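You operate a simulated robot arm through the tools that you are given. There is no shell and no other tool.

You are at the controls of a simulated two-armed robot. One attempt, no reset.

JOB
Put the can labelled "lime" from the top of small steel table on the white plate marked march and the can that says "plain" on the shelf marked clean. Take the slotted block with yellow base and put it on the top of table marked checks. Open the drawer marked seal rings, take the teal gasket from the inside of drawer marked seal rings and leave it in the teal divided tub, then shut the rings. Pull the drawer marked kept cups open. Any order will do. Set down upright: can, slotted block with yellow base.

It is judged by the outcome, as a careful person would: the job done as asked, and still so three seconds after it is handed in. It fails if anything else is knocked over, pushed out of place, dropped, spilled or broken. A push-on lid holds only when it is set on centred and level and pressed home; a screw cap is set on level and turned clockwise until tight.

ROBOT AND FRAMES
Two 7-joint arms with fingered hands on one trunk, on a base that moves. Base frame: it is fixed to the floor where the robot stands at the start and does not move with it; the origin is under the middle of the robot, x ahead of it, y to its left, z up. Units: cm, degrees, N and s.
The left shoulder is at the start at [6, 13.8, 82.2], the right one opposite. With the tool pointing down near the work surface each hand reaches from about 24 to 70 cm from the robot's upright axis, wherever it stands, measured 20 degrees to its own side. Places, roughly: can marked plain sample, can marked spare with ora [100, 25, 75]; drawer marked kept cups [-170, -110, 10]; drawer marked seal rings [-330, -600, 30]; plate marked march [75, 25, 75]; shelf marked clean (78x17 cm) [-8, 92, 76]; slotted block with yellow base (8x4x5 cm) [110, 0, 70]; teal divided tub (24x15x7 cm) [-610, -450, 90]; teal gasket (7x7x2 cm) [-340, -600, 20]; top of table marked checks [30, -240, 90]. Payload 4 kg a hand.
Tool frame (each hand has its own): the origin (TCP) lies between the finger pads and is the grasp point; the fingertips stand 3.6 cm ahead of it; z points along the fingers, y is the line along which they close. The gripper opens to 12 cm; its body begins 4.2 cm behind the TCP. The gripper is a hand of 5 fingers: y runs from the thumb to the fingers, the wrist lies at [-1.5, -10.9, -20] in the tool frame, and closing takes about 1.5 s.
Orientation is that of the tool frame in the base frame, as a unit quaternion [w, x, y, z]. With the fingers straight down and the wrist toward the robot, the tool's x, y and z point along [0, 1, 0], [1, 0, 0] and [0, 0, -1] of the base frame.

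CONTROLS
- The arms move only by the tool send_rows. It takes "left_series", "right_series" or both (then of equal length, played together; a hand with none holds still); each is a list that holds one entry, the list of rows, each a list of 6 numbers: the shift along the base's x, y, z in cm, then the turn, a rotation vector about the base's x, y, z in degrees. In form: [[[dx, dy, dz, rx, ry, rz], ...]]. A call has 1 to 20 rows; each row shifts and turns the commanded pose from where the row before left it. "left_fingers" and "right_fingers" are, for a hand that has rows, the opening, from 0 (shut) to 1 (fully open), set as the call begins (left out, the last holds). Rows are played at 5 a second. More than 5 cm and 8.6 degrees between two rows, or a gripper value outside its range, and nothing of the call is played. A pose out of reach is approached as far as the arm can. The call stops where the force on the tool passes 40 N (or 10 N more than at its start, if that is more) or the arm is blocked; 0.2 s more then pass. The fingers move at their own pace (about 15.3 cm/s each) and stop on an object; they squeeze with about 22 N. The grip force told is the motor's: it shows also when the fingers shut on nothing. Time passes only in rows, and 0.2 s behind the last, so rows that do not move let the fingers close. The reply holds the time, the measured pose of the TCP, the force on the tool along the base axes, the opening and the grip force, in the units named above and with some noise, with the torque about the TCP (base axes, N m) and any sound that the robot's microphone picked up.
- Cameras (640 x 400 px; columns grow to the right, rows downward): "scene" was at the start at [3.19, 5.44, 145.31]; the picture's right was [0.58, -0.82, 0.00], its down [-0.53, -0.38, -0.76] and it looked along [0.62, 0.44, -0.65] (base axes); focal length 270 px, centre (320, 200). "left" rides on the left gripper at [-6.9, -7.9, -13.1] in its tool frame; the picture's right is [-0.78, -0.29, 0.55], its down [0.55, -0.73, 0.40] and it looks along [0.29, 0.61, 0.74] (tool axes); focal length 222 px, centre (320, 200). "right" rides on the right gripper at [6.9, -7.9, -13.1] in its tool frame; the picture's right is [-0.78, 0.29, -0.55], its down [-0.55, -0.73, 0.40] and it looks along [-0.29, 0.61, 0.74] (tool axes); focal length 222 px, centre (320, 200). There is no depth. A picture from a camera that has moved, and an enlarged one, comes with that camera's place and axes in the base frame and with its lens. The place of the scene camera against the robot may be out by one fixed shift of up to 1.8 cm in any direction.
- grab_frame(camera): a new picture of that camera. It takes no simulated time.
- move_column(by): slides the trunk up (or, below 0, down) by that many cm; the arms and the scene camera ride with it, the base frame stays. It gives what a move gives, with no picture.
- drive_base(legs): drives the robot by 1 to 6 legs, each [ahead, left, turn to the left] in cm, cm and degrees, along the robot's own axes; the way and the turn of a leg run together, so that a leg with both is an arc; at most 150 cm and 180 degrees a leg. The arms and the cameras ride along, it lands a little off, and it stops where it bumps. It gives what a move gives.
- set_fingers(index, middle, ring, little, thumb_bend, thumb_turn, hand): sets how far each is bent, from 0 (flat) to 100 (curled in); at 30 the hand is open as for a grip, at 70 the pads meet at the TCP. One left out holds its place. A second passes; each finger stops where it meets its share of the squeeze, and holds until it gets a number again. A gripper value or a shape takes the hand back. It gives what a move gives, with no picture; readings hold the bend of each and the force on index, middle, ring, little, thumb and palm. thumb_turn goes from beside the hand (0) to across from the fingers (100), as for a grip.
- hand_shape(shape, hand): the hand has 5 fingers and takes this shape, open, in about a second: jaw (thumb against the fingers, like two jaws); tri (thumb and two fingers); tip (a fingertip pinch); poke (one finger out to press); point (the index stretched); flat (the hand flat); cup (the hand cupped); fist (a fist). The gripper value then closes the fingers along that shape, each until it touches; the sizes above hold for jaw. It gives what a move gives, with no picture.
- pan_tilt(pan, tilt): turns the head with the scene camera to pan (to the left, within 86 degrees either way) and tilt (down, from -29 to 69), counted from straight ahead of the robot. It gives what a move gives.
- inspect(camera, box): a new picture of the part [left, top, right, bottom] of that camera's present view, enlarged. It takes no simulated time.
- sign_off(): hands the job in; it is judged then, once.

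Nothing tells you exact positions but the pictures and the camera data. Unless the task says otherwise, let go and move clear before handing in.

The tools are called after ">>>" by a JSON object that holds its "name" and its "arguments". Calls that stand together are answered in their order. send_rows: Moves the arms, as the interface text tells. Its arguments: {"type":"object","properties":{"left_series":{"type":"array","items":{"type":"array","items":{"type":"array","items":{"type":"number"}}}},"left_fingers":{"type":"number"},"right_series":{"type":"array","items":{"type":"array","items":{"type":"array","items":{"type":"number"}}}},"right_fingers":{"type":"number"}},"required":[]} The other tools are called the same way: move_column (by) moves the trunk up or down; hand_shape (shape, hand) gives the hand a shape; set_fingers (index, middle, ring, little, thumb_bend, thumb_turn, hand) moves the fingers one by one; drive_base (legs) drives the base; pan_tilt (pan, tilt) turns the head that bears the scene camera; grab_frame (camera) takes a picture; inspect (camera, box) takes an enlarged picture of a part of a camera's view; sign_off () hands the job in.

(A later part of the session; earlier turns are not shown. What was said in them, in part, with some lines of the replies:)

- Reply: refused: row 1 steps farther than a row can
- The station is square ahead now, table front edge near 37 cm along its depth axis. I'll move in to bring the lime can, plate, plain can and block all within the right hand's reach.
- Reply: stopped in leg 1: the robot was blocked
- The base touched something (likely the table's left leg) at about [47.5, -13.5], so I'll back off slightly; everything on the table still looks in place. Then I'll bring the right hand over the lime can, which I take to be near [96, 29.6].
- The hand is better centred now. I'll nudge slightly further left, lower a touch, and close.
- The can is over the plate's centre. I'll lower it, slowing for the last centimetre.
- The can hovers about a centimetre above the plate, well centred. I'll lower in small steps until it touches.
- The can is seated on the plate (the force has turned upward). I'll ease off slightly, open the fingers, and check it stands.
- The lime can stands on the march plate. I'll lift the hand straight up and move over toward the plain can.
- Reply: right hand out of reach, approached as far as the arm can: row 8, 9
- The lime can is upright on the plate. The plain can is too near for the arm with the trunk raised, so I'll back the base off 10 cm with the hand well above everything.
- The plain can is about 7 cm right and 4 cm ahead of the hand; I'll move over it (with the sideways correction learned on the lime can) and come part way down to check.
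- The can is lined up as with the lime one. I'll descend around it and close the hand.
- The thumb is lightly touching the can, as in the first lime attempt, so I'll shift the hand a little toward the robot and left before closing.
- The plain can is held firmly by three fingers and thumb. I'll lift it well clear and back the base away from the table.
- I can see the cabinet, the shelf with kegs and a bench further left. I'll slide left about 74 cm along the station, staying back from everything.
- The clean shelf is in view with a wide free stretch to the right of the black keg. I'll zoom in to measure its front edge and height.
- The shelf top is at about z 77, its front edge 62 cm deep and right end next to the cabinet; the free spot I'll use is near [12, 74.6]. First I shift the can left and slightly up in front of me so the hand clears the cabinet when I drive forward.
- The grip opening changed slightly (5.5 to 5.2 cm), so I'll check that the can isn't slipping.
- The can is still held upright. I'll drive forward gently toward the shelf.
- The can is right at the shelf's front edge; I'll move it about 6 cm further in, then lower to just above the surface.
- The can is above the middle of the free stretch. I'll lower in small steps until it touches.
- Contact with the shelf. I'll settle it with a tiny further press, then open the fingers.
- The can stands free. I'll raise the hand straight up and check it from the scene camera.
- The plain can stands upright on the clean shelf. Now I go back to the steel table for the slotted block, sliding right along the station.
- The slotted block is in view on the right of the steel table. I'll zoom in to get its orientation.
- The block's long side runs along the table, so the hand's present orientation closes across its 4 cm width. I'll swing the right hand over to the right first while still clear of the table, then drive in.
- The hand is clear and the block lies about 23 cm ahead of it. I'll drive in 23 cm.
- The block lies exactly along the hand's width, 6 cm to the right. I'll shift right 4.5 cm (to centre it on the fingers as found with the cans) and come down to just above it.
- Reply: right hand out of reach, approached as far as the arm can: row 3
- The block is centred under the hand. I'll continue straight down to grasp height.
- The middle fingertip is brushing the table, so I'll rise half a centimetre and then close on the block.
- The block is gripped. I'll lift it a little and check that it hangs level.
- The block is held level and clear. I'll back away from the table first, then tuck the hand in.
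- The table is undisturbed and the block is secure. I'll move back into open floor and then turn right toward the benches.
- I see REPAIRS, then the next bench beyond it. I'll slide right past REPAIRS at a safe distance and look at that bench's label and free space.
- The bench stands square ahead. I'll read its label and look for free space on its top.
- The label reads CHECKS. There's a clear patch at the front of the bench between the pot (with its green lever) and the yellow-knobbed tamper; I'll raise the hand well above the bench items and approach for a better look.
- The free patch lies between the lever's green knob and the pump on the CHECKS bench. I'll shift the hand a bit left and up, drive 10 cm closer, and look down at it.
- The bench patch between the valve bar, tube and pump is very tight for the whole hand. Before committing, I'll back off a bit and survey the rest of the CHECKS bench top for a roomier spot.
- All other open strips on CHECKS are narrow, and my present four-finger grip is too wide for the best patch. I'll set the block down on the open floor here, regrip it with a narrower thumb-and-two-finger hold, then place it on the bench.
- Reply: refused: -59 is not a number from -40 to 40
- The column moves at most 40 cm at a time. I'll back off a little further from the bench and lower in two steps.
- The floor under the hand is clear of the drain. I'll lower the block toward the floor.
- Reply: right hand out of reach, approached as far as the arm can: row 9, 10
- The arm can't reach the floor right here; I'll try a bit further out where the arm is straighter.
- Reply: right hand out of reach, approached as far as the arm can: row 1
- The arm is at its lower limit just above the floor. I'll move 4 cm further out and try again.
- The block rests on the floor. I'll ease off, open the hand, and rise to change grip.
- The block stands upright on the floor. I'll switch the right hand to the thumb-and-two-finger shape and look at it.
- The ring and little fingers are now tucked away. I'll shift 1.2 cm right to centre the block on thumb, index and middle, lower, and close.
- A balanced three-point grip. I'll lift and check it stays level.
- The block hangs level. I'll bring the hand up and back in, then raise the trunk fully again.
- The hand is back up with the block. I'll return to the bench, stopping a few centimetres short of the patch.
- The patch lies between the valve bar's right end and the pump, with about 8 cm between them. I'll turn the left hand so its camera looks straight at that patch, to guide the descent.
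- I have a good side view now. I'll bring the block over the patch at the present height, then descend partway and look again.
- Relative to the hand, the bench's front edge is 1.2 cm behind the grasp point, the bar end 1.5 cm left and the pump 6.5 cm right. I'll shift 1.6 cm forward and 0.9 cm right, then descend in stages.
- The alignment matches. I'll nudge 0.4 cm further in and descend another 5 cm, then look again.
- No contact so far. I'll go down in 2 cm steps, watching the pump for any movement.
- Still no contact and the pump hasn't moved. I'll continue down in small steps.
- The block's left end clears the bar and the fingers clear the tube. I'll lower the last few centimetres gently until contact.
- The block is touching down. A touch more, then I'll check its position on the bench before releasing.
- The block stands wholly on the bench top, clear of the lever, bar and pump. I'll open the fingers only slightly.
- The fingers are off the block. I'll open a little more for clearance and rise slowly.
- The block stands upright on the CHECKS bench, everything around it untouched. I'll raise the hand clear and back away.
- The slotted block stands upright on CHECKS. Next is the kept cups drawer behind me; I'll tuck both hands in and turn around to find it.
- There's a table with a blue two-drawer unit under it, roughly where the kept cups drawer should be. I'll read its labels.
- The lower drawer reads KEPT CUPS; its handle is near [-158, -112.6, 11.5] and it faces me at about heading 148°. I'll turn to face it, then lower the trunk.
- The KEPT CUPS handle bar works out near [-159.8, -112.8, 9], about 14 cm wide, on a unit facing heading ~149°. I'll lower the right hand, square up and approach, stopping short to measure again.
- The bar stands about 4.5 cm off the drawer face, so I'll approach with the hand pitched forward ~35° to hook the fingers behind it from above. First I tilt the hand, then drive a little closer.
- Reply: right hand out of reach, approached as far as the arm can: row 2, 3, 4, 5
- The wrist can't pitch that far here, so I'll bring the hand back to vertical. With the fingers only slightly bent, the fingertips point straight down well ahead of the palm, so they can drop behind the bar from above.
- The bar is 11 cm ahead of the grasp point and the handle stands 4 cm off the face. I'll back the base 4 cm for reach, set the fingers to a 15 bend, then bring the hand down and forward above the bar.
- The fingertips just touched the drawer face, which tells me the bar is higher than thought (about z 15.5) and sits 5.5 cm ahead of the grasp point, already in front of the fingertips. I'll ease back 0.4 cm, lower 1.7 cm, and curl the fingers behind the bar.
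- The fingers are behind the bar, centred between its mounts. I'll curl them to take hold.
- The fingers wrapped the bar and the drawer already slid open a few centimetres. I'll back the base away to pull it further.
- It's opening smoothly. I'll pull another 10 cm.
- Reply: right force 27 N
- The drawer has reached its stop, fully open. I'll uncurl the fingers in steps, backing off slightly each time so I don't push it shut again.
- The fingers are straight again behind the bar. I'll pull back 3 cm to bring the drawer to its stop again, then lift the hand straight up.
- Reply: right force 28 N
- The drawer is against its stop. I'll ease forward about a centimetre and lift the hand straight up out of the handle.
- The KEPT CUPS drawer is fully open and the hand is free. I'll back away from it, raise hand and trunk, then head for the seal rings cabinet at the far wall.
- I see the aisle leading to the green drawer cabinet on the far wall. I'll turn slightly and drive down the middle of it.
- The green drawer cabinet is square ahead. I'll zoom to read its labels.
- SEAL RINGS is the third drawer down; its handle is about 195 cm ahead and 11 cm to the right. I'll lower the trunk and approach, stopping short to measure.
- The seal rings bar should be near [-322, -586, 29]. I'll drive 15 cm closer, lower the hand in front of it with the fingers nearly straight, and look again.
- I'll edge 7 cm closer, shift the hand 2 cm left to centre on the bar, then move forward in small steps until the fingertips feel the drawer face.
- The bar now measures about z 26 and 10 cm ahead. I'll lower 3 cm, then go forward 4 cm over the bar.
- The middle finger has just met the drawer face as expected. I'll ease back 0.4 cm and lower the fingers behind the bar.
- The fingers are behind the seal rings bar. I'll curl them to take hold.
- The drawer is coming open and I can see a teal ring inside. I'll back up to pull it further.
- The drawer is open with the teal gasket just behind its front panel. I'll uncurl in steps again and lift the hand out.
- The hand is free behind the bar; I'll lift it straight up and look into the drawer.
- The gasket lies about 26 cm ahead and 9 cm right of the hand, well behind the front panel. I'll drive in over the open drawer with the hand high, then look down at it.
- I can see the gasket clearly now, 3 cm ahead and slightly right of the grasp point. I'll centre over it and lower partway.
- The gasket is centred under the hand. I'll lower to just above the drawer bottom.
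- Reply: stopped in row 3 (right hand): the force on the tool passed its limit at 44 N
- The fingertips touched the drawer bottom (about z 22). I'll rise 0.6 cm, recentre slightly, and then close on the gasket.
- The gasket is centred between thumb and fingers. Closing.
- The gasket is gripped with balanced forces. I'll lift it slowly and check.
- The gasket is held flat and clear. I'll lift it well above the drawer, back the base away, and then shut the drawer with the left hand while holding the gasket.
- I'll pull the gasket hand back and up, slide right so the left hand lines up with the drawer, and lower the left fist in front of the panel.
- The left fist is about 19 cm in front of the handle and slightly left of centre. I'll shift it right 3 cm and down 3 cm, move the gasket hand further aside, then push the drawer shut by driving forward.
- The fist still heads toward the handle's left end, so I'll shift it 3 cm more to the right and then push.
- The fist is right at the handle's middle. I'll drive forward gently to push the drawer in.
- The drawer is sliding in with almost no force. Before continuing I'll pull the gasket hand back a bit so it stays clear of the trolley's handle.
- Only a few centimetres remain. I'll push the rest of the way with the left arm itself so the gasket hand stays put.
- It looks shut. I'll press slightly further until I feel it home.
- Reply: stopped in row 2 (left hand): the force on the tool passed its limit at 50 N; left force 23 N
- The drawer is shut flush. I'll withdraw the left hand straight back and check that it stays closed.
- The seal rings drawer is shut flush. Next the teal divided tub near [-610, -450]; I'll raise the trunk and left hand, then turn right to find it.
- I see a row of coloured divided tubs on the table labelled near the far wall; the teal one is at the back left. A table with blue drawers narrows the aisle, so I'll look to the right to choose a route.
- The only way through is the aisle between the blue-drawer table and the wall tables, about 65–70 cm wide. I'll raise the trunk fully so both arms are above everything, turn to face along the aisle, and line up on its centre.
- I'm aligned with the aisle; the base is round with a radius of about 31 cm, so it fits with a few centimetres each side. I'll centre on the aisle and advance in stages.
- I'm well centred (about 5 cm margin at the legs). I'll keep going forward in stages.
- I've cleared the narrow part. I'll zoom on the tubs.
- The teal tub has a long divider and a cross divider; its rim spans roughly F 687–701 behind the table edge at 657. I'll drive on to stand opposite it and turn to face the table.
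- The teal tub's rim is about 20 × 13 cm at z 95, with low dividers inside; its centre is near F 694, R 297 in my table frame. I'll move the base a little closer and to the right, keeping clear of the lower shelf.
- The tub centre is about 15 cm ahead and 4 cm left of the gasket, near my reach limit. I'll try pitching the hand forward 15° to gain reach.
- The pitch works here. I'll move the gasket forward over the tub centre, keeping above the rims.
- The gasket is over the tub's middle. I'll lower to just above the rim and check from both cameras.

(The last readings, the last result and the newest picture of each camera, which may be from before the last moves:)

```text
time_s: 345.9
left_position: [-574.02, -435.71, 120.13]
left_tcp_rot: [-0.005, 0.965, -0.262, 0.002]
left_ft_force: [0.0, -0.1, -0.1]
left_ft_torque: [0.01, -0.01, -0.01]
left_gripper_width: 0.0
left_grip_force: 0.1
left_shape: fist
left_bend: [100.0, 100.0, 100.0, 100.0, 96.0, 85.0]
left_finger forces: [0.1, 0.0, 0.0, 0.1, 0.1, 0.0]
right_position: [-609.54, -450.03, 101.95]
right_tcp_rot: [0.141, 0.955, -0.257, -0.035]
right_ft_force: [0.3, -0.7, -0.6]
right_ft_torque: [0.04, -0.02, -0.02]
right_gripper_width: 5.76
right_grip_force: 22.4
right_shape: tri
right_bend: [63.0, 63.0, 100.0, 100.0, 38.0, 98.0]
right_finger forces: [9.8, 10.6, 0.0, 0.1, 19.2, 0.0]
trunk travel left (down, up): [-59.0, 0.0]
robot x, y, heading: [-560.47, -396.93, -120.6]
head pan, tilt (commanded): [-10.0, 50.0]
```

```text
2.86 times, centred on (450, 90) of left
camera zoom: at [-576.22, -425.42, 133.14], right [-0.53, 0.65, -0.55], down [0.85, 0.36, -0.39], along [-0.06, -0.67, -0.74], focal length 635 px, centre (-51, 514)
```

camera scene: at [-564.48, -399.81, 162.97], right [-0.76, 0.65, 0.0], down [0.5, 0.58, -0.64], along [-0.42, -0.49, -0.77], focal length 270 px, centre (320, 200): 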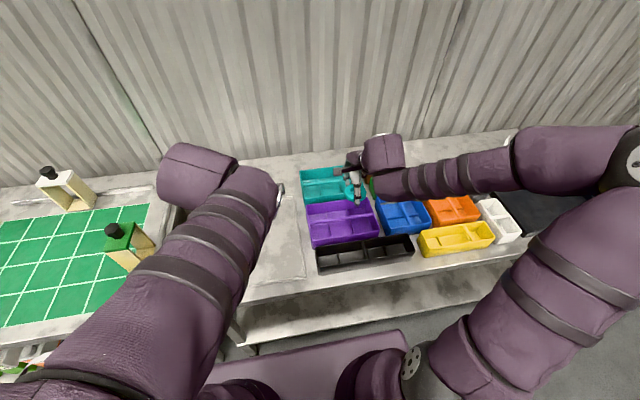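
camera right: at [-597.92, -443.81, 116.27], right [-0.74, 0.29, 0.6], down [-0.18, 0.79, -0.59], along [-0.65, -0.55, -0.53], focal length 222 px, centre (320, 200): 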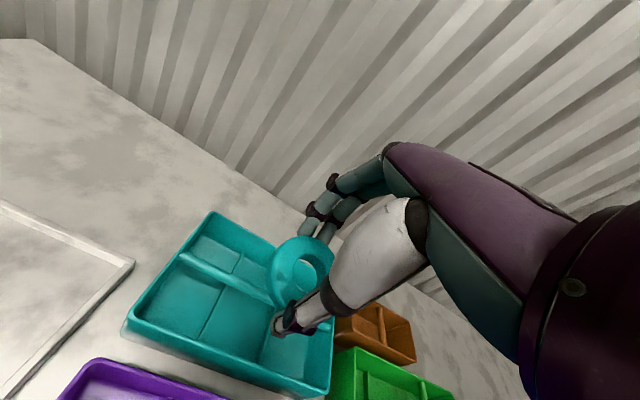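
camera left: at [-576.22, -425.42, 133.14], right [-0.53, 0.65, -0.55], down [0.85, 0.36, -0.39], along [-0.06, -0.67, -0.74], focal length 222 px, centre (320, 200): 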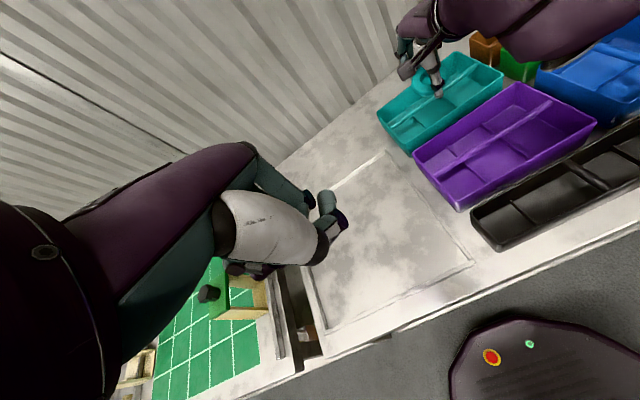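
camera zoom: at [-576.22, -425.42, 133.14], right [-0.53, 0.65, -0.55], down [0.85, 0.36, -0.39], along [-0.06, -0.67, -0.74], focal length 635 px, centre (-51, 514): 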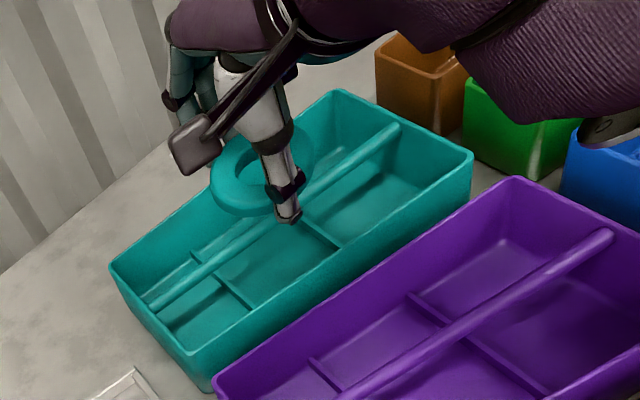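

From the side view the gasket is about 2 cm too far toward the back rim. I'll shift it back toward me and then lower.

>>> {"name": "send_rows", "arguments": {"right_series": [[[1.0, 1.7, 0, 0, 0, 0], [0, 0, -1.5, 0, 0, 0]]]}}

>>> {"name": "inspect", "arguments": {"camera": "left", "box": [360, 20, 540, 160]}}

>>> {"name": "inspect", "arguments": {"camera": "right", "box": [140, 170, 400, 400]}}

```text
time_s: 346.5
left_position: [-574.01, -435.75, 120.02]
left_tcp_rot: [-0.005, 0.965, -0.262, 0.002]
left_ft_force: [0.0, -0.4, 0.1]
left_ft_torque: [0.0, -0.01, -0.01]
left_gripper_width: 0.01
left_grip_force: 0.3
left_shape: fist
left_bend: [100.0, 100.0, 100.0, 100.0, 96.0, 85.0]
left_finger forces: [0.0, 0.0, 0.1, 0.1, 0.0, 0.0]
right_position: [-608.45, -448.31, 100.35]
right_tcp_rot: [0.14, 0.955, -0.257, -0.034]
right_ft_force: [-0.2, 0.1, -0.1]
right_ft_torque: [0.02, 0.03, 0.02]
right_gripper_width: 5.77
right_grip_force: 21.7
right_shape: tri
right_bend: [63.0, 63.0, 100.0, 100.0, 38.0, 98.0]
right_finger forces: [9.8, 10.7, 0.0, 0.0, 19.2, 0.0]
trunk travel left (down, up): [-59.0, 0.0]
robot x, y, heading: [-559.97, -396.9, -120.2]
head pan, tilt (commanded): [-10.0, 50.0]
```

```text
2.86 times, centred on (450, 90) of left
camera zoom: at [-576.25, -425.49, 133.11], right [-0.53, 0.65, -0.55], down [0.85, 0.36, -0.39], along [-0.06, -0.67, -0.74], focal length 635 px, centre (-51, 514)
```

zoom: 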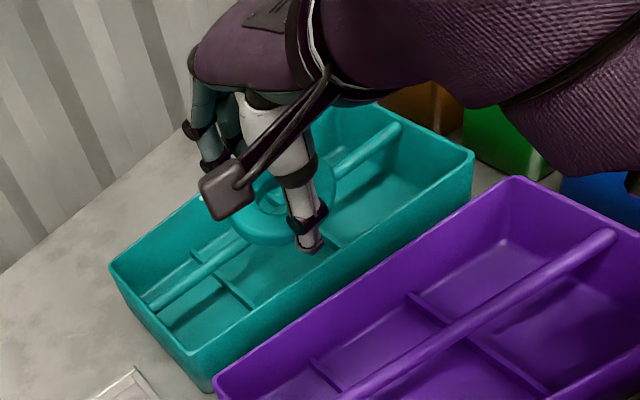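

```text
1.74 times, centred on (270, 285) of right
camera zoom: at [-596.9, -442.01, 110.79], right [-0.74, 0.29, 0.6], down [-0.18, 0.78, -0.59], along [-0.65, -0.55, -0.53], focal length 386 px, centre (407, 52)
```

zoom: 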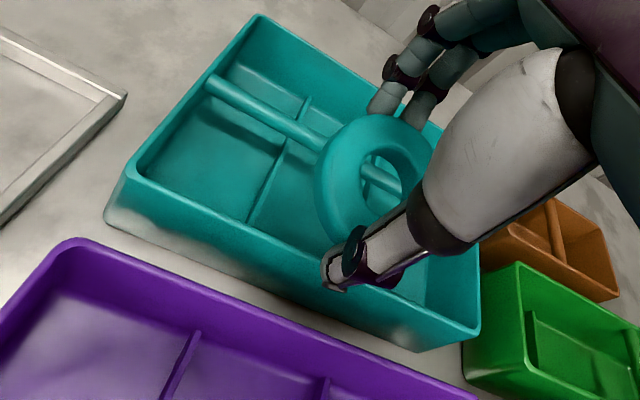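

The gasket sits inside the rim, while the thumb is right above the front rim. I'll move 0.7 cm forward, lower slightly, and look once more before releasing.

>>> {"name": "send_rows", "arguments": {"right_series": [[[-0.36, -0.6, 0, 0, 0, 0], [0, 0, -0.5, 0, 0, 0]]]}}

>>> {"name": "inspect", "arguments": {"camera": "right", "box": [220, 200, 400, 360]}}

>>> {"name": "inspect", "arguments": {"camera": "left", "box": [390, 40, 500, 140]}}

```text
time_s: 347.1
left_position: [-573.87, -435.63, 119.93]
left_tcp_rot: [-0.004, 0.965, -0.263, 0.003]
left_ft_force: [-0.5, 0.5, -0.6]
left_ft_torque: [0.01, -0.01, 0.02]
left_gripper_width: 0.0
left_grip_force: 0.1
left_shape: fist
left_bend: [100.0, 100.0, 100.0, 100.0, 96.0, 85.0]
left_finger forces: [0.0, 0.1, 0.0, 0.0, 0.0, 0.1]
right_position: [-608.79, -448.99, 100.13]
right_tcp_rot: [0.141, 0.955, -0.257, -0.034]
right_ft_force: [-0.4, 0.5, -0.4]
right_ft_torque: [0.0, -0.03, 0.0]
right_gripper_width: 5.79
right_grip_force: 21.8
right_shape: tri
right_bend: [63.0, 63.0, 100.0, 100.0, 38.0, 98.0]
right_finger forces: [9.8, 10.8, 0.1, 0.1, 19.2, 0.1]
trunk travel left (down, up): [-59.0, 0.0]
robot x, y, heading: [-560.28, -396.89, -120.6]
head pan, tilt (commanded): [-10.0, 50.0]
```

```text
2.50 times, centred on (310, 280) of right
camera zoom: at [-597.24, -442.63, 110.39], right [-0.74, 0.29, 0.6], down [-0.18, 0.78, -0.59], along [-0.65, -0.55, -0.53], focal length 555 px, centre (345, 0)
```

zoom: 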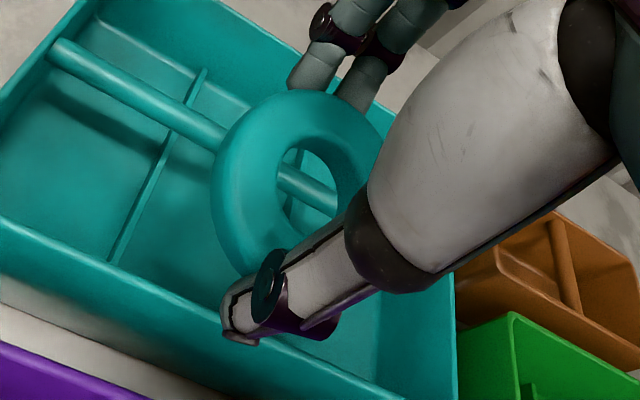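

```text
4.00 times, centred on (445, 90) of left
camera zoom: at [-576.2, -425.41, 133.14], right [-0.53, 0.65, -0.55], down [0.85, 0.36, -0.39], along [-0.06, -0.67, -0.74], focal length 888 px, centre (-180, 640)
```

zoom: 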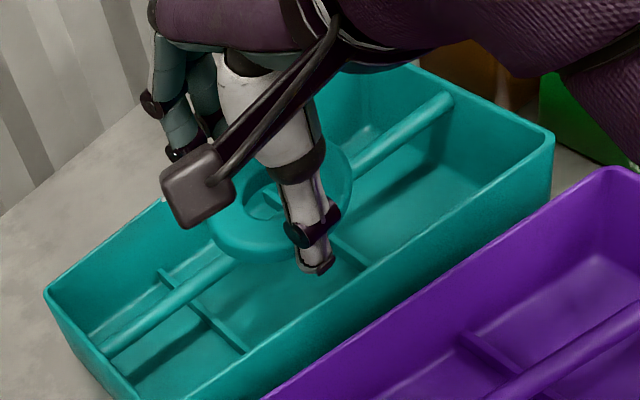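

The two wrist views disagree by a couple of centimetres on how far in the gasket is. I'll get closer zooms from all cameras before releasing.

>>> {"name": "inspect", "arguments": {"camera": "scene", "box": [295, 150, 375, 210]}}

>>> {"name": "inspect", "arguments": {"camera": "left", "box": [410, 50, 480, 110]}}

>>> {"name": "grab_frame", "arguments": {"camera": "right"}}

```text
6.67 times, centred on (335, 180) of scene
camera zoom: at [-564.34, -399.67, 162.98], right [-0.76, 0.65, 0.0], down [0.5, 0.58, -0.64], along [-0.42, -0.49, -0.77], focal length 1797 px, centre (220, 333)
```

zoom: 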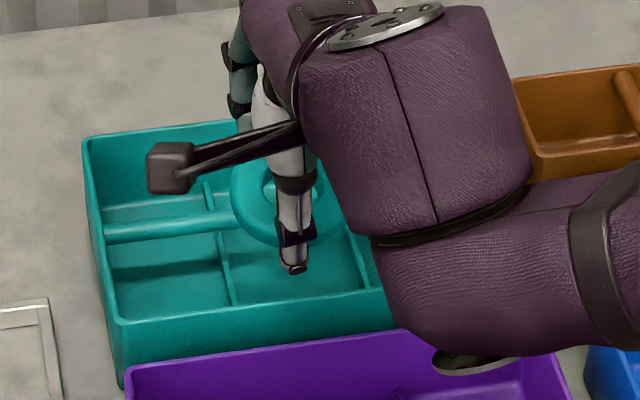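

```text
6.67 times, centred on (445, 80) of left
camera zoom: at [-576.2, -425.41, 133.14], right [-0.53, 0.65, -0.55], down [0.85, 0.36, -0.39], along [-0.06, -0.67, -0.74], focal length 1481 px, centre (-513, 1000)
```

zoom: 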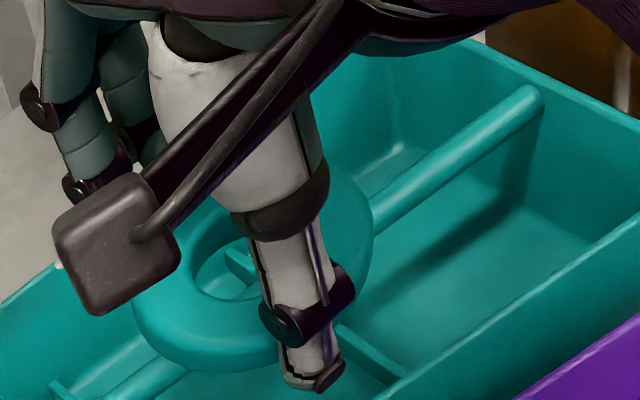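

```text
taken
camera right: at [-597.24, -442.63, 110.39], right [-0.74, 0.29, 0.6], down [-0.18, 0.78, -0.59], along [-0.65, -0.55, -0.53], focal length 222 px, centre (320, 200)
```

right: 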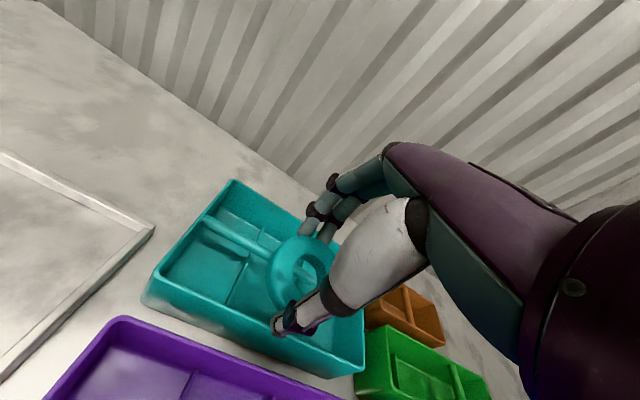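

The scene and right views agree the gasket is about 3 cm too near the front rim. I'll move it forward 2.8 cm to centre it over the long divider.

>>> {"name": "send_rows", "arguments": {"right_series": [[[-0.71, -1.2, 0.3, 0, 0, 0], [-0.71, -1.2, 0, 0, 0, 0]]]}}

>>> {"name": "inspect", "arguments": {"camera": "scene", "box": [295, 140, 375, 200]}}

>>> {"name": "inspect", "arguments": {"camera": "right", "box": [180, 200, 380, 380]}}

>>> {"name": "inspect", "arguments": {"camera": "left", "box": [390, 40, 500, 140]}}

```text
time_s: 347.7
left_position: [-574.02, -435.75, 120.01]
left_tcp_rot: [-0.005, 0.965, -0.262, 0.001]
left_ft_force: [-0.2, -0.1, 0.3]
left_ft_torque: [0.01, -0.01, -0.01]
left_gripper_width: 0.0
left_grip_force: 0.0
left_shape: fist
left_bend: [100.0, 100.0, 100.0, 100.0, 96.0, 85.0]
left_finger forces: [0.0, 0.1, 0.0, 0.0, 0.1, 0.1]
right_position: [-610.3, -451.48, 100.33]
right_tcp_rot: [0.14, 0.955, -0.258, -0.034]
right_ft_force: [-0.1, -0.1, -0.1]
right_ft_torque: [-0.01, -0.03, 0.04]
right_gripper_width: 5.78
right_grip_force: 21.3
right_shape: tri
right_bend: [63.0, 63.0, 100.0, 100.0, 38.0, 98.0]
right_finger forces: [9.8, 10.7, 0.0, 0.0, 19.2, 0.0]
trunk travel left (down, up): [-59.0, 0.0]
robot x, y, heading: [-560.25, -397.06, -120.2]
head pan, tilt (commanded): [-10.0, 50.0]
```

```text
6.67 times, centred on (335, 170) of scene
camera zoom: at [-564.37, -399.72, 162.98], right [-0.76, 0.65, 0.0], down [0.5, 0.58, -0.64], along [-0.42, -0.49, -0.77], focal length 1797 px, centre (220, 400)
```

zoom: 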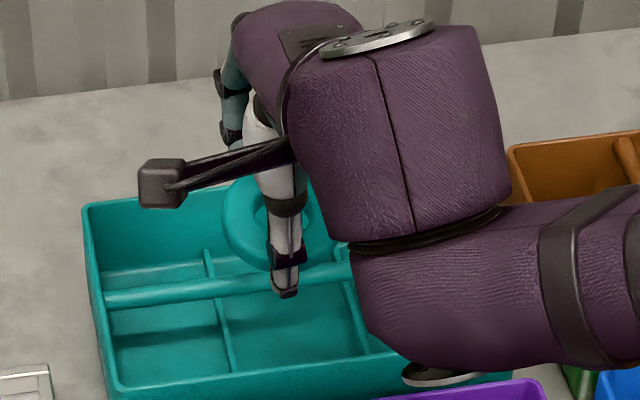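

```text
2.22 times, centred on (280, 290) of right
camera zoom: at [-598.71, -444.99, 110.7], right [-0.74, 0.29, 0.6], down [-0.18, 0.78, -0.59], along [-0.65, -0.55, -0.53], focal length 494 px, centre (409, 0)
```

zoom: 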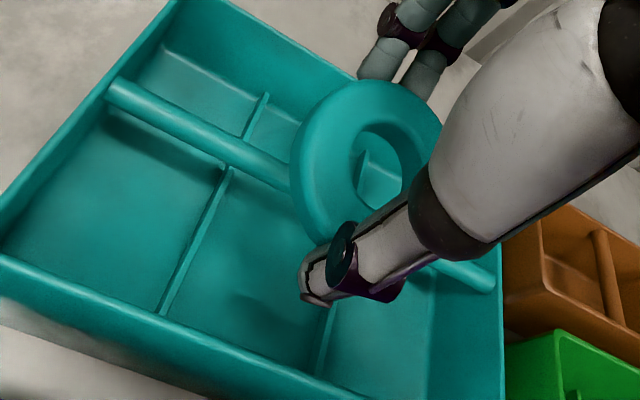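

```text
4.00 times, centred on (445, 90) of left
camera zoom: at [-576.22, -425.45, 133.12], right [-0.53, 0.65, -0.55], down [0.85, 0.36, -0.39], along [-0.06, -0.67, -0.74], focal length 888 px, centre (-180, 640)
```

zoom: 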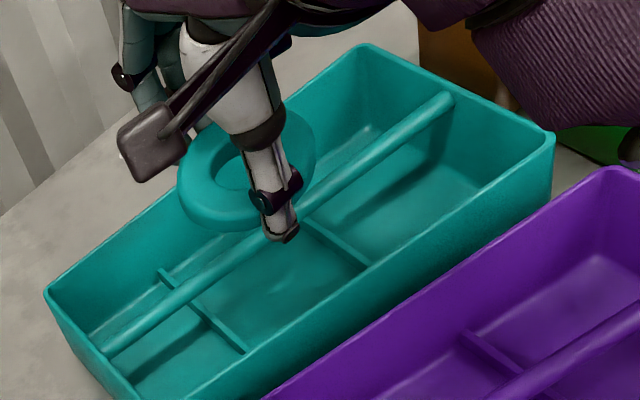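

Now the thumb is well inside the front rim and the gasket is over the divider. I'll lower gently with force checks.

>>> {"name": "send_rows", "arguments": {"right_series": [[[0, 0, -0.5, 0, 0, 0], [0, 0, -0.5, 0, 0, 0]]]}}

>>> {"name": "send_rows", "arguments": {"right_series": [[[0, 0, -0.5, 0, 0, 0], [0, 0, -0.4, 0, 0, 0]]]}}

>>> {"name": "inspect", "arguments": {"camera": "right", "box": [180, 200, 380, 380]}}

>>> {"name": "inspect", "arguments": {"camera": "left", "box": [390, 40, 500, 140]}}

```text
time_s: 348.3
left_position: [-573.9, -435.75, 120.0]
left_tcp_rot: [-0.005, 0.965, -0.263, 0.002]
left_ft_force: [-1.0, 0.1, -0.4]
left_ft_torque: [-0.03, 0.01, 0.02]
left_gripper_width: 0.01
left_grip_force: 0.1
left_shape: fist
left_bend: [100.0, 100.0, 100.0, 100.0, 96.0, 85.0]
left_finger forces: [0.0, 0.0, 0.0, 0.0, 0.1, 0.0]
right_position: [-610.21, -451.32, 99.28]
right_tcp_rot: [0.141, 0.956, -0.257, -0.034]
right_ft_force: [0.1, 0.0, -0.2]
right_ft_torque: [0.02, -0.01, 0.0]
right_gripper_width: 5.78
right_grip_force: 22.2
right_shape: tri
right_bend: [63.0, 63.0, 100.0, 100.0, 38.0, 98.0]
right_finger forces: [9.8, 10.7, 0.0, 0.0, 19.1, 0.0]
trunk travel left (down, up): [-59.0, 0.0]
robot x, y, heading: [-559.88, -397.16, -120.3]
head pan, tilt (commanded): [-10.0, 50.0]
```

```text
time_s: 348.9
left_position: [-573.88, -435.71, 120.05]
left_tcp_rot: [-0.006, 0.965, -0.262, 0.002]
left_ft_force: [-0.4, 0.4, 0.2]
left_ft_torque: [-0.02, -0.05, 0.02]
left_gripper_width: 0.0
left_grip_force: 0.0
left_shape: fist
left_bend: [100.0, 100.0, 100.0, 100.0, 96.0, 85.0]
left_finger forces: [0.1, 0.0, 0.1, 0.0, 0.0, 0.0]
right_position: [-610.38, -451.36, 98.47]
right_tcp_rot: [0.142, 0.955, -0.257, -0.035]
right_ft_force: [-0.3, 0.6, 0.0]
right_ft_torque: [0.02, -0.02, -0.01]
right_gripper_width: 5.76
right_grip_force: 21.7
right_shape: tri
right_bend: [63.0, 63.0, 100.0, 100.0, 38.0, 98.0]
right_finger forces: [9.8, 10.7, 0.0, 0.0, 19.1, 0.1]
trunk travel left (down, up): [-59.0, 0.0]
robot x, y, heading: [-560.02, -397.08, -120.5]
head pan, tilt (commanded): [-10.0, 50.0]
```

```text
2.22 times, centred on (280, 290) of right
camera zoom: at [-598.77, -444.96, 108.83], right [-0.74, 0.29, 0.6], down [-0.18, 0.78, -0.59], along [-0.65, -0.55, -0.53], focal length 494 px, centre (409, 0)
```

zoom: 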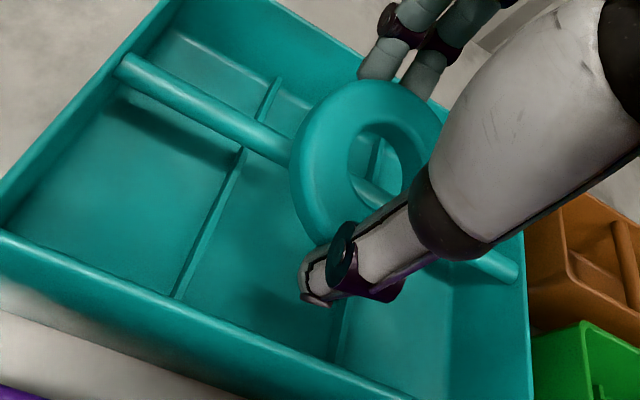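

```text
4.00 times, centred on (445, 90) of left
camera zoom: at [-576.21, -425.43, 133.13], right [-0.53, 0.65, -0.55], down [0.85, 0.36, -0.39], along [-0.06, -0.67, -0.74], focal length 888 px, centre (-180, 640)
```

zoom: 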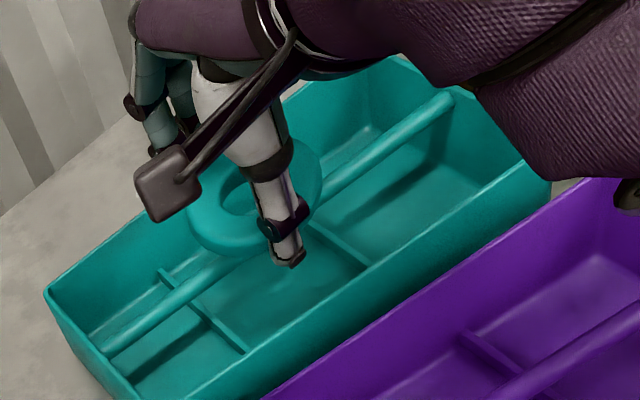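

>>> {"name": "send_rows", "arguments": {"right_series": [[[0, 0, -0.5, 0, 0, 0], [0, 0, -0.4, 0, 0, 0]]]}}

>>> {"name": "send_rows", "arguments": {"right_series": [[[0, 0, -0.4, 0, 0, 0], [0, 0, -0.3, 0, 0, 0]]]}}

>>> {"name": "inspect", "arguments": {"camera": "right", "box": [180, 200, 380, 380]}}

>>> {"name": "inspect", "arguments": {"camera": "left", "box": [390, 40, 500, 140]}}

```text
time_s: 349.5
left_position: [-573.93, -435.79, 120.03]
left_tcp_rot: [-0.005, 0.965, -0.262, 0.002]
left_ft_force: [-1.3, -0.7, 0.1]
left_ft_torque: [0.0, -0.03, 0.02]
left_gripper_width: 0.0
left_grip_force: 0.0
left_shape: fist
left_bend: [100.0, 100.0, 100.0, 100.0, 96.0, 85.0]
left_finger forces: [0.0, 0.1, 0.0, 0.0, 0.0, 0.0]
right_position: [-610.38, -451.44, 97.63]
right_tcp_rot: [0.141, 0.955, -0.258, -0.036]
right_ft_force: [0.6, 0.1, -0.4]
right_ft_torque: [0.0, 0.01, 0.0]
right_gripper_width: 5.77
right_grip_force: 22.1
right_shape: tri
right_bend: [63.0, 63.0, 100.0, 100.0, 38.0, 98.0]
right_finger forces: [9.8, 10.7, 0.1, 0.0, 19.1, 0.0]
trunk travel left (down, up): [-59.0, 0.0]
robot x, y, heading: [-560.21, -396.97, -120.4]
head pan, tilt (commanded): [-10.0, 50.0]
```

```text
time_s: 350.1
left_position: [-574.02, -435.65, 120.08]
left_tcp_rot: [-0.006, 0.965, -0.262, 0.002]
left_ft_force: [-0.1, -0.3, -0.1]
left_ft_torque: [0.01, 0.02, -0.05]
left_gripper_width: 0.01
left_grip_force: 0.0
left_shape: fist
left_bend: [100.0, 100.0, 100.0, 100.0, 96.0, 85.0]
left_finger forces: [0.0, 0.1, 0.0, 0.1, 0.0, 0.1]
right_position: [-610.29, -451.38, 96.85]
right_tcp_rot: [0.141, 0.955, -0.258, -0.034]
right_ft_force: [0.0, -0.8, -0.4]
right_ft_torque: [0.01, -0.04, -0.01]
right_gripper_width: 5.78
right_grip_force: 22.3
right_shape: tri
right_bend: [63.0, 63.0, 100.0, 100.0, 38.0, 98.0]
right_finger forces: [9.9, 10.8, 0.0, 0.0, 19.1, 0.0]
trunk travel left (down, up): [-59.0, 0.0]
robot x, y, heading: [-560.01, -397.24, -120.2]
head pan, tilt (commanded): [-10.0, 50.0]
```

```text
2.22 times, centred on (280, 290) of right
camera zoom: at [-598.74, -445.04, 107.25], right [-0.74, 0.29, 0.6], down [-0.18, 0.78, -0.59], along [-0.65, -0.55, -0.53], focal length 494 px, centre (409, 0)
```

zoom: 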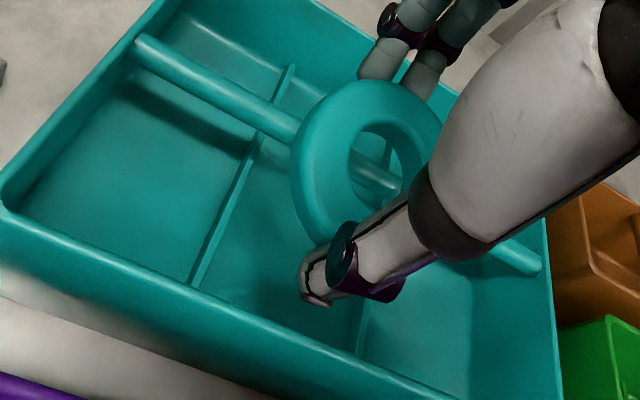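

```text
4.00 times, centred on (445, 90) of left
camera zoom: at [-576.21, -425.43, 133.13], right [-0.53, 0.65, -0.55], down [0.85, 0.36, -0.39], along [-0.06, -0.67, -0.74], focal length 888 px, centre (-180, 640)
```

zoom: 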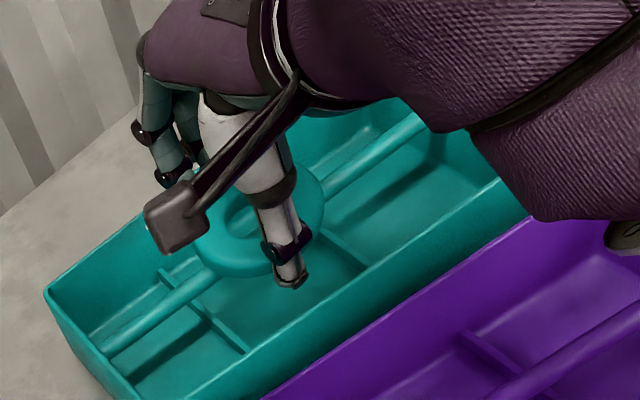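

The gasket is down inside the tub, just above the divider. I'll lower a little more until it touches.

>>> {"name": "send_rows", "arguments": {"right_series": [[[0, 0, -0.3, 0, 0, 0], [0, 0, -0.3, 0, 0, 0]]]}}

>>> {"name": "send_rows", "arguments": {"right_series": [[[0, 0, -0.3, 0, 0, 0], [0, 0, -0.2, 0, 0, 0]]]}}

>>> {"name": "inspect", "arguments": {"camera": "right", "box": [180, 200, 380, 380]}}

```text
time_s: 350.7
left_position: [-573.95, -435.59, 119.99]
left_tcp_rot: [-0.004, 0.965, -0.262, 0.002]
left_ft_force: [-0.5, 0.4, 0.0]
left_ft_torque: [-0.01, 0.0, 0.03]
left_gripper_width: 0.0
left_grip_force: 0.1
left_shape: fist
left_bend: [100.0, 100.0, 100.0, 100.0, 96.0, 85.0]
left_finger forces: [0.1, 0.0, 0.0, 0.0, 0.1, 0.1]
right_position: [-610.47, -451.51, 96.29]
right_tcp_rot: [0.141, 0.955, -0.257, -0.034]
right_ft_force: [-0.3, 0.6, -0.1]
right_ft_torque: [-0.05, 0.0, 0.0]
right_gripper_width: 5.78
right_grip_force: 21.9
right_shape: tri
right_bend: [63.0, 63.0, 100.0, 100.0, 38.0, 98.0]
right_finger forces: [9.8, 10.7, 0.0, 0.0, 19.1, 0.0]
trunk travel left (down, up): [-59.0, 0.0]
robot x, y, heading: [-560.38, -396.81, -120.2]
head pan, tilt (commanded): [-10.0, 50.0]
```

```text
time_s: 351.3
left_position: [-574.05, -435.66, 120.04]
left_tcp_rot: [-0.004, 0.965, -0.263, 0.002]
left_ft_force: [0.3, 0.7, 0.5]
left_ft_torque: [0.01, 0.03, 0.04]
left_gripper_width: 0.0
left_grip_force: 0.1
left_shape: fist
left_bend: [100.0, 100.0, 100.0, 100.0, 96.0, 85.0]
left_finger forces: [0.0, 0.0, 0.0, 0.1, 0.1, 0.0]
right_position: [-610.35, -451.41, 95.72]
right_tcp_rot: [0.142, 0.955, -0.258, -0.034]
right_ft_force: [-1.6, 0.1, -0.2]
right_ft_torque: [-0.01, 0.0, 0.0]
right_gripper_width: 5.77
right_grip_force: 22.6
right_shape: tri
right_bend: [63.0, 63.0, 100.0, 100.0, 38.0, 98.0]
right_finger forces: [9.8, 10.7, 0.1, 0.0, 19.1, 0.0]
trunk travel left (down, up): [-59.0, 0.0]
robot x, y, heading: [-560.22, -396.97, -120.3]
head pan, tilt (commanded): [-10.0, 50.0]
```

```text
2.22 times, centred on (280, 290) of right
camera zoom: at [-598.76, -445.05, 106.09], right [-0.74, 0.29, 0.6], down [-0.18, 0.78, -0.59], along [-0.65, -0.55, -0.53], focal length 494 px, centre (409, 0)
```

zoom: 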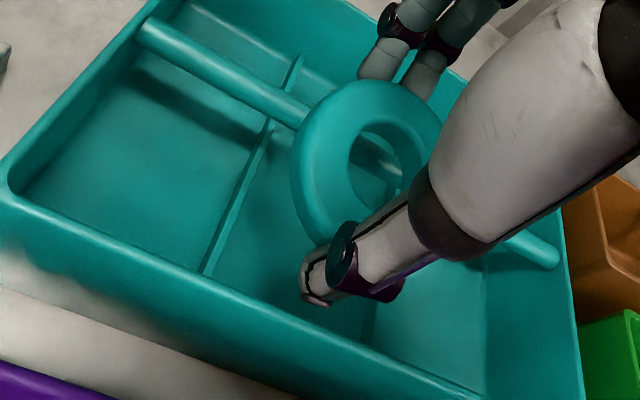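

>>> {"name": "send_rows", "arguments": {"right_series": [[[0, 0, -0.3, 0, 0, 0], [0, 0, -0.3, 0, 0, 0]]]}}

>>> {"name": "send_rows", "arguments": {"right_series": [[[0, 0, -0.3, 0, 0, 0], [0, 0, -0.3, 0, 0, 0]]]}}

>>> {"name": "inspect", "arguments": {"camera": "right", "box": [180, 200, 380, 380]}}

>>> {"name": "inspect", "arguments": {"camera": "left", "box": [390, 40, 500, 140]}}

```text
time_s: 351.9
left_position: [-574.04, -435.75, 120.13]
left_tcp_rot: [-0.005, 0.965, -0.262, 0.002]
left_ft_force: [-1.0, -0.1, -0.2]
left_ft_torque: [-0.02, 0.02, -0.03]
left_gripper_width: 0.0
left_grip_force: 0.0
left_shape: fist
left_bend: [100.0, 100.0, 100.0, 100.0, 96.0, 85.0]
left_finger forces: [0.0, 0.0, 0.0, 0.0, 0.1, 0.0]
right_position: [-610.3, -451.3, 95.06]
right_tcp_rot: [0.142, 0.955, -0.257, -0.035]
right_ft_force: [-0.2, -0.9, -0.7]
right_ft_torque: [-0.02, 0.01, 0.03]
right_gripper_width: 5.79
right_grip_force: 21.7
right_shape: tri
right_bend: [63.0, 63.0, 100.0, 100.0, 38.0, 98.0]
right_finger forces: [9.8, 10.7, 0.1, 0.1, 19.1, 0.0]
trunk travel left (down, up): [-59.0, 0.0]
robot x, y, heading: [-560.0, -396.93, -120.3]
head pan, tilt (commanded): [-10.0, 50.0]
```

```text
time_s: 352.5
left_position: [-573.9, -435.67, 120.03]
left_tcp_rot: [-0.005, 0.965, -0.263, 0.003]
left_ft_force: [-0.2, 0.3, 0.4]
left_ft_torque: [0.0, -0.01, 0.01]
left_gripper_width: 0.01
left_grip_force: 0.1
left_shape: fist
left_bend: [100.0, 100.0, 100.0, 100.0, 96.0, 85.0]
left_finger forces: [0.0, 0.1, 0.0, 0.0, 0.0, 0.0]
right_position: [-610.29, -451.42, 94.47]
right_tcp_rot: [0.142, 0.955, -0.258, -0.035]
right_ft_force: [-0.1, -0.2, -0.4]
right_ft_torque: [-0.04, -0.01, 0.02]
right_gripper_width: 5.8
right_grip_force: 21.9
right_shape: tri
right_bend: [63.0, 63.0, 100.0, 100.0, 38.0, 98.0]
right_finger forces: [9.9, 10.9, 0.0, 0.0, 19.6, 0.0]
trunk travel left (down, up): [-59.0, 0.0]
robot x, y, heading: [-559.98, -396.7, -120.6]
head pan, tilt (commanded): [-10.0, 50.0]
```

```text
2.22 times, centred on (280, 290) of right
camera zoom: at [-598.73, -445.09, 104.87], right [-0.74, 0.29, 0.6], down [-0.18, 0.78, -0.59], along [-0.65, -0.55, -0.53], focal length 494 px, centre (409, 0)
```

zoom: 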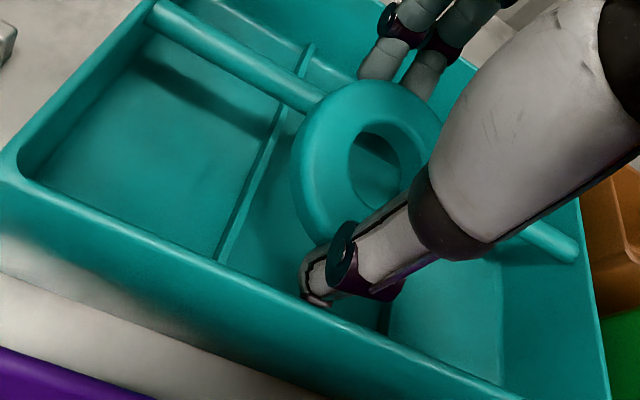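

```text
4.00 times, centred on (445, 90) of left
camera zoom: at [-576.21, -425.43, 133.13], right [-0.53, 0.65, -0.55], down [0.85, 0.36, -0.39], along [-0.06, -0.67, -0.74], focal length 888 px, centre (-180, 640)
```

zoom: 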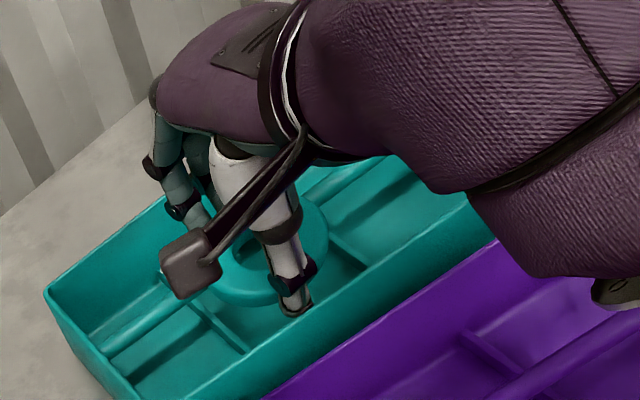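

The gasket is down in the tub between the walls. I'll open the fingers only slightly so they don't push on the tub's sides.

>>> {"name": "set_fingers", "arguments": {"hand": "right", "index": 54, "middle": 54, "thumb_bend": 36}}

>>> {"name": "inspect", "arguments": {"camera": "right", "box": [180, 200, 380, 380]}}

```text
time_s: 353.5
left_position: [-573.81, -435.8, 120.01]
left_tcp_rot: [-0.004, 0.965, -0.263, 0.001]
left_ft_force: [0.5, -0.7, -0.3]
left_ft_torque: [0.05, -0.01, 0.0]
left_gripper_width: 0.01
left_grip_force: 0.1
left_shape: fist
left_bend: [100.0, 100.0, 100.0, 100.0, 96.0, 85.0]
left_finger forces: [0.1, 0.0, 0.0, 0.1, 0.0, 0.1]
right_position: [-610.36, -451.46, 94.51]
right_tcp_rot: [0.14, 0.955, -0.258, -0.035]
right_ft_force: [-0.5, -1.4, 0.7]
right_ft_torque: [0.0, -0.02, -0.02]
right_gripper_width: 7.29
right_grip_force: 0.7
right_shape: fingers
right_bend: [54.0, 54.0, 100.0, 100.0, 37.0, 100.0]
right_finger forces: [0.0, 0.0, 0.0, 0.1, 1.1, 0.0]
trunk travel left (down, up): [-59.0, 0.0]
robot x, y, heading: [-560.25, -397.12, -120.3]
head pan, tilt (commanded): [-10.0, 50.0]
```

```text
2.22 times, centred on (280, 290) of right
camera zoom: at [-598.72, -445.1, 104.87], right [-0.74, 0.29, 0.6], down [-0.18, 0.78, -0.59], along [-0.65, -0.55, -0.53], focal length 494 px, centre (409, 0)
```

zoom: 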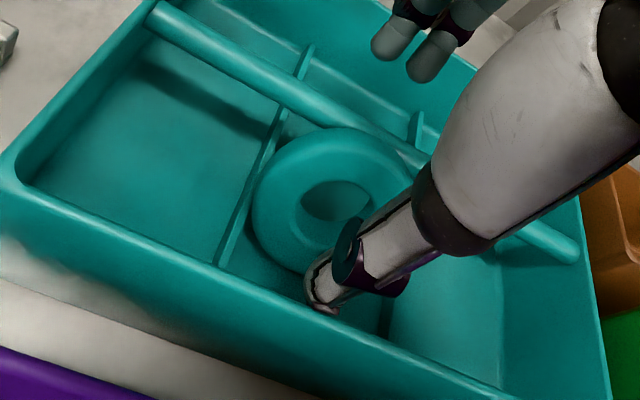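

The gasket has settled in the tub's front middle compartment. I'll lift the hand straight up slowly.

>>> {"name": "send_rows", "arguments": {"right_series": [[[0, 0, 0.5, 0, 0, 0], [0, 0, 0.8, 0, 0, 0], [0, 0, 1, 0, 0, 0], [0, 0, 1.5, 0, 0, 0]]]}}

>>> {"name": "inspect", "arguments": {"camera": "right", "box": [180, 200, 380, 380]}}

>>> {"name": "inspect", "arguments": {"camera": "left", "box": [390, 40, 500, 140]}}

```text
time_s: 354.5
left_position: [-573.89, -435.71, 119.95]
left_tcp_rot: [-0.004, 0.965, -0.262, 0.002]
left_ft_force: [0.0, 0.1, -0.1]
left_ft_torque: [0.0, -0.01, 0.0]
left_gripper_width: 0.0
left_grip_force: 0.0
left_shape: fist
left_bend: [100.0, 100.0, 100.0, 100.0, 96.0, 85.0]
left_finger forces: [0.0, 0.0, 0.1, 0.0, 0.1, 0.1]
right_position: [-610.28, -451.35, 98.42]
right_tcp_rot: [0.141, 0.956, -0.256, -0.034]
right_ft_force: [0.0, 0.3, 0.3]
right_ft_torque: [-0.02, 0.0, 0.0]
right_gripper_width: 7.4
right_grip_force: 0.0
right_shape: fingers
right_bend: [54.0, 54.0, 100.0, 100.0, 36.0, 100.0]
right_finger forces: [0.1, 0.1, 0.0, 0.1, 0.1, 0.1]
trunk travel left (down, up): [-59.0, 0.0]
robot x, y, heading: [-560.22, -396.7, -120.4]
head pan, tilt (commanded): [-10.0, 50.0]
```

```text
2.22 times, centred on (280, 290) of right
camera zoom: at [-598.57, -445.06, 108.8], right [-0.74, 0.29, 0.6], down [-0.18, 0.78, -0.59], along [-0.64, -0.55, -0.53], focal length 494 px, centre (409, 0)
```

zoom: 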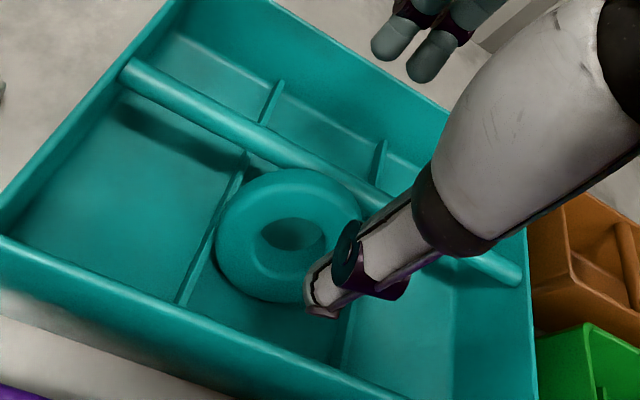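

```text
4.00 times, centred on (445, 90) of left
camera zoom: at [-576.17, -425.41, 133.14], right [-0.53, 0.65, -0.55], down [0.85, 0.36, -0.39], along [-0.06, -0.67, -0.74], focal length 888 px, centre (-180, 640)
```

zoom: 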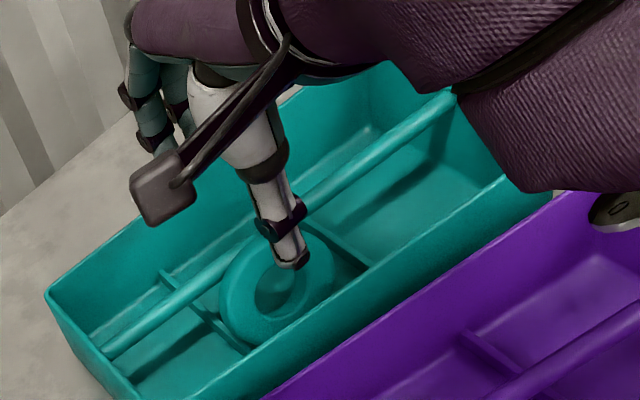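

The gasket rests in the teal tub and the hand is free. I'll raise the hand, draw it back, and take a last look.

>>> {"name": "send_rows", "arguments": {"right_series": [[[0, 0, 4, 0, 0, 0], [0, 0, 4.5, 0, 0, 0], [1.2, 2.0, 4, 0, 0, 0], [2.0, 3.4, 2, 0, 0, 0], [2.0, 3.4, 0, 0, 0, 0], [2.0, 3.4, 0, 0, 0, 0]]]}}

>>> {"name": "drive_base", "arguments": {"legs": [[-25, 0, 0]]}}

>>> {"name": "pan_tilt", "arguments": {"pan": -10, "tilt": 45}}

>>> {"name": "grab_frame", "arguments": {"camera": "scene"}}

>>> {"name": "inspect", "arguments": {"camera": "scene", "box": [250, 110, 450, 250]}}

```text
time_s: 355.9
left_position: [-573.85, -435.57, 120.08]
left_tcp_rot: [-0.004, 0.965, -0.262, 0.002]
left_ft_force: [0.0, -0.2, -0.2]
left_ft_torque: [-0.02, 0.0, 0.0]
left_gripper_width: 0.0
left_grip_force: 0.0
left_shape: fist
left_bend: [100.0, 100.0, 100.0, 100.0, 96.0, 85.0]
left_finger forces: [0.0, 0.0, 0.1, 0.0, 0.0, 0.1]
right_position: [-602.97, -439.1, 113.01]
right_tcp_rot: [0.141, 0.956, -0.257, -0.035]
right_ft_force: [0.0, 0.3, 0.6]
right_ft_torque: [0.0, -0.01, -0.02]
right_gripper_width: 7.39
right_grip_force: 0.1
right_shape: fingers
right_bend: [54.0, 54.0, 100.0, 100.0, 36.0, 100.0]
right_finger forces: [0.0, 0.1, 0.1, 0.1, 0.0, 0.1]
trunk travel left (down, up): [-59.0, 0.0]
robot x, y, heading: [-560.32, -396.91, -120.1]
head pan, tilt (commanded): [-10.0, 50.0]
```

```text
time_s: 357.7
left_position: [-561.37, -414.14, 120.03]
left_tcp_rot: [-0.004, 0.965, -0.262, 0.002]
left_ft_force: [-0.2, 0.1, 0.6]
left_ft_torque: [-0.05, 0.02, 0.02]
left_gripper_width: 0.0
left_grip_force: 0.0
left_shape: fist
left_bend: [100.0, 100.0, 100.0, 100.0, 96.0, 85.0]
left_finger forces: [0.1, 0.0, 0.0, 0.0, 0.1, 0.0]
right_position: [-590.7, -417.61, 113.02]
right_tcp_rot: [0.141, 0.955, -0.257, -0.035]
right_ft_force: [-0.1, -0.5, 0.3]
right_ft_torque: [0.02, 0.05, 0.02]
right_gripper_width: 7.43
right_grip_force: 0.0
right_shape: fingers
right_bend: [54.0, 54.0, 100.0, 100.0, 36.0, 100.0]
right_finger forces: [0.0, 0.0, 0.0, 0.0, 0.1, 0.1]
trunk travel left (down, up): [-59.0, 0.0]
robot x, y, heading: [-547.74, -375.47, -120.2]
head pan, tilt (commanded): [-10.0, 50.0]
```

```text
time_s: 358.4
left_position: [-561.38, -414.24, 119.94]
left_tcp_rot: [-0.005, 0.965, -0.263, 0.003]
left_ft_force: [0.1, -0.5, -0.1]
left_ft_torque: [0.03, 0.0, 0.02]
left_gripper_width: 0.0
left_grip_force: 0.0
left_shape: fist
left_bend: [100.0, 100.0, 100.0, 100.0, 96.0, 85.0]
left_finger forces: [0.1, 0.1, 0.0, 0.0, 0.0, 0.1]
right_position: [-590.67, -417.8, 113.04]
right_tcp_rot: [0.141, 0.955, -0.257, -0.035]
right_ft_force: [0.2, -0.1, -0.1]
right_ft_torque: [0.01, -0.04, 0.01]
right_gripper_width: 7.41
right_grip_force: 0.1
right_shape: fingers
right_bend: [54.0, 54.0, 100.0, 100.0, 36.0, 100.0]
right_finger forces: [0.1, 0.0, 0.0, 0.0, 0.0, 0.0]
trunk travel left (down, up): [-59.0, 0.0]
robot x, y, heading: [-547.42, -375.59, -120.2]
head pan, tilt (commanded): [-10.0, 45.0]
```

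```text
taken
camera scene: at [-552.08, -378.57, 163.66], right [-0.76, 0.65, 0.0], down [0.46, 0.54, -0.71], along [-0.46, -0.54, -0.71], focal length 270 px, centre (320, 200)
```

scene: 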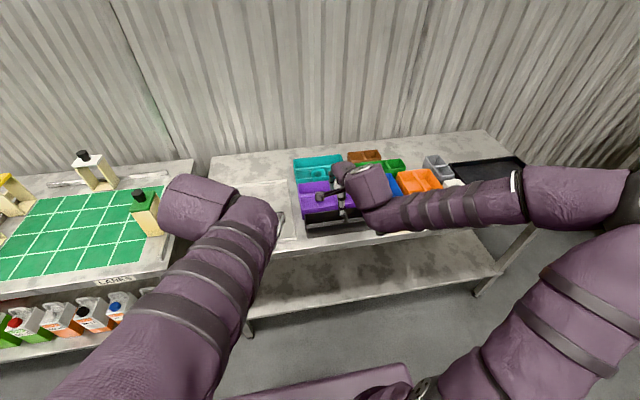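

```text
2.86 times, centred on (350, 180) of scene
camera zoom: at [-552.08, -378.57, 163.66], right [-0.76, 0.65, 0.0], down [0.46, 0.54, -0.71], along [-0.46, -0.54, -0.71], focal length 770 px, centre (234, 257)
```

zoom: 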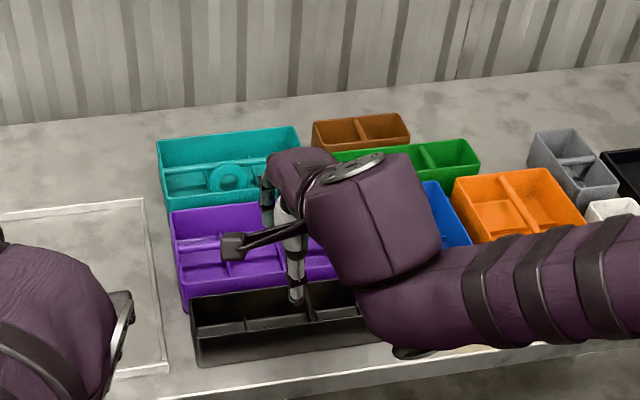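

All parts are done as far as the pictures show. The lime can is on the march plate, the plain can is on the clean shelf, and the block is upright on CHECKS. The gasket lies in the teal tub, the seal rings drawer is shut, and the kept cups drawer is open. Both hands are empty and clear, so I'm handing the job in.

>>> {"name": "sign_off", "arguments": {}}

```text
The job is handed in.
```

I finished every part of the job and handed it in. Each item looked right in the last pictures I took of it, but I did not go back to the first stations for a final look.

- **Lime can:** it stands upright on the white plate marked march.
- **Plain can:** it stands upright on the shelf marked clean, to the right of the black keg.
- **Slotted block:** it stands upright on the table marked checks, at the front between the pot lever and the pump. I set it on the floor once on the way to change my grip.
- **Gasket and seal rings drawer:** the teal gasket lies in a front compartment of the teal divided tub, and the seal rings drawer is shut flush.
- **Kept cups drawer:** it was pulled out to its stop. I eased it about a centimetre while freeing the handle, and it was still wide open when I left it.

While driving in at the start, the base bumped into something, most likely a leg of the small steel table. I backed off, and nothing on the table looked moved afterwards. I saw nothing else knocked, spilled or shifted.
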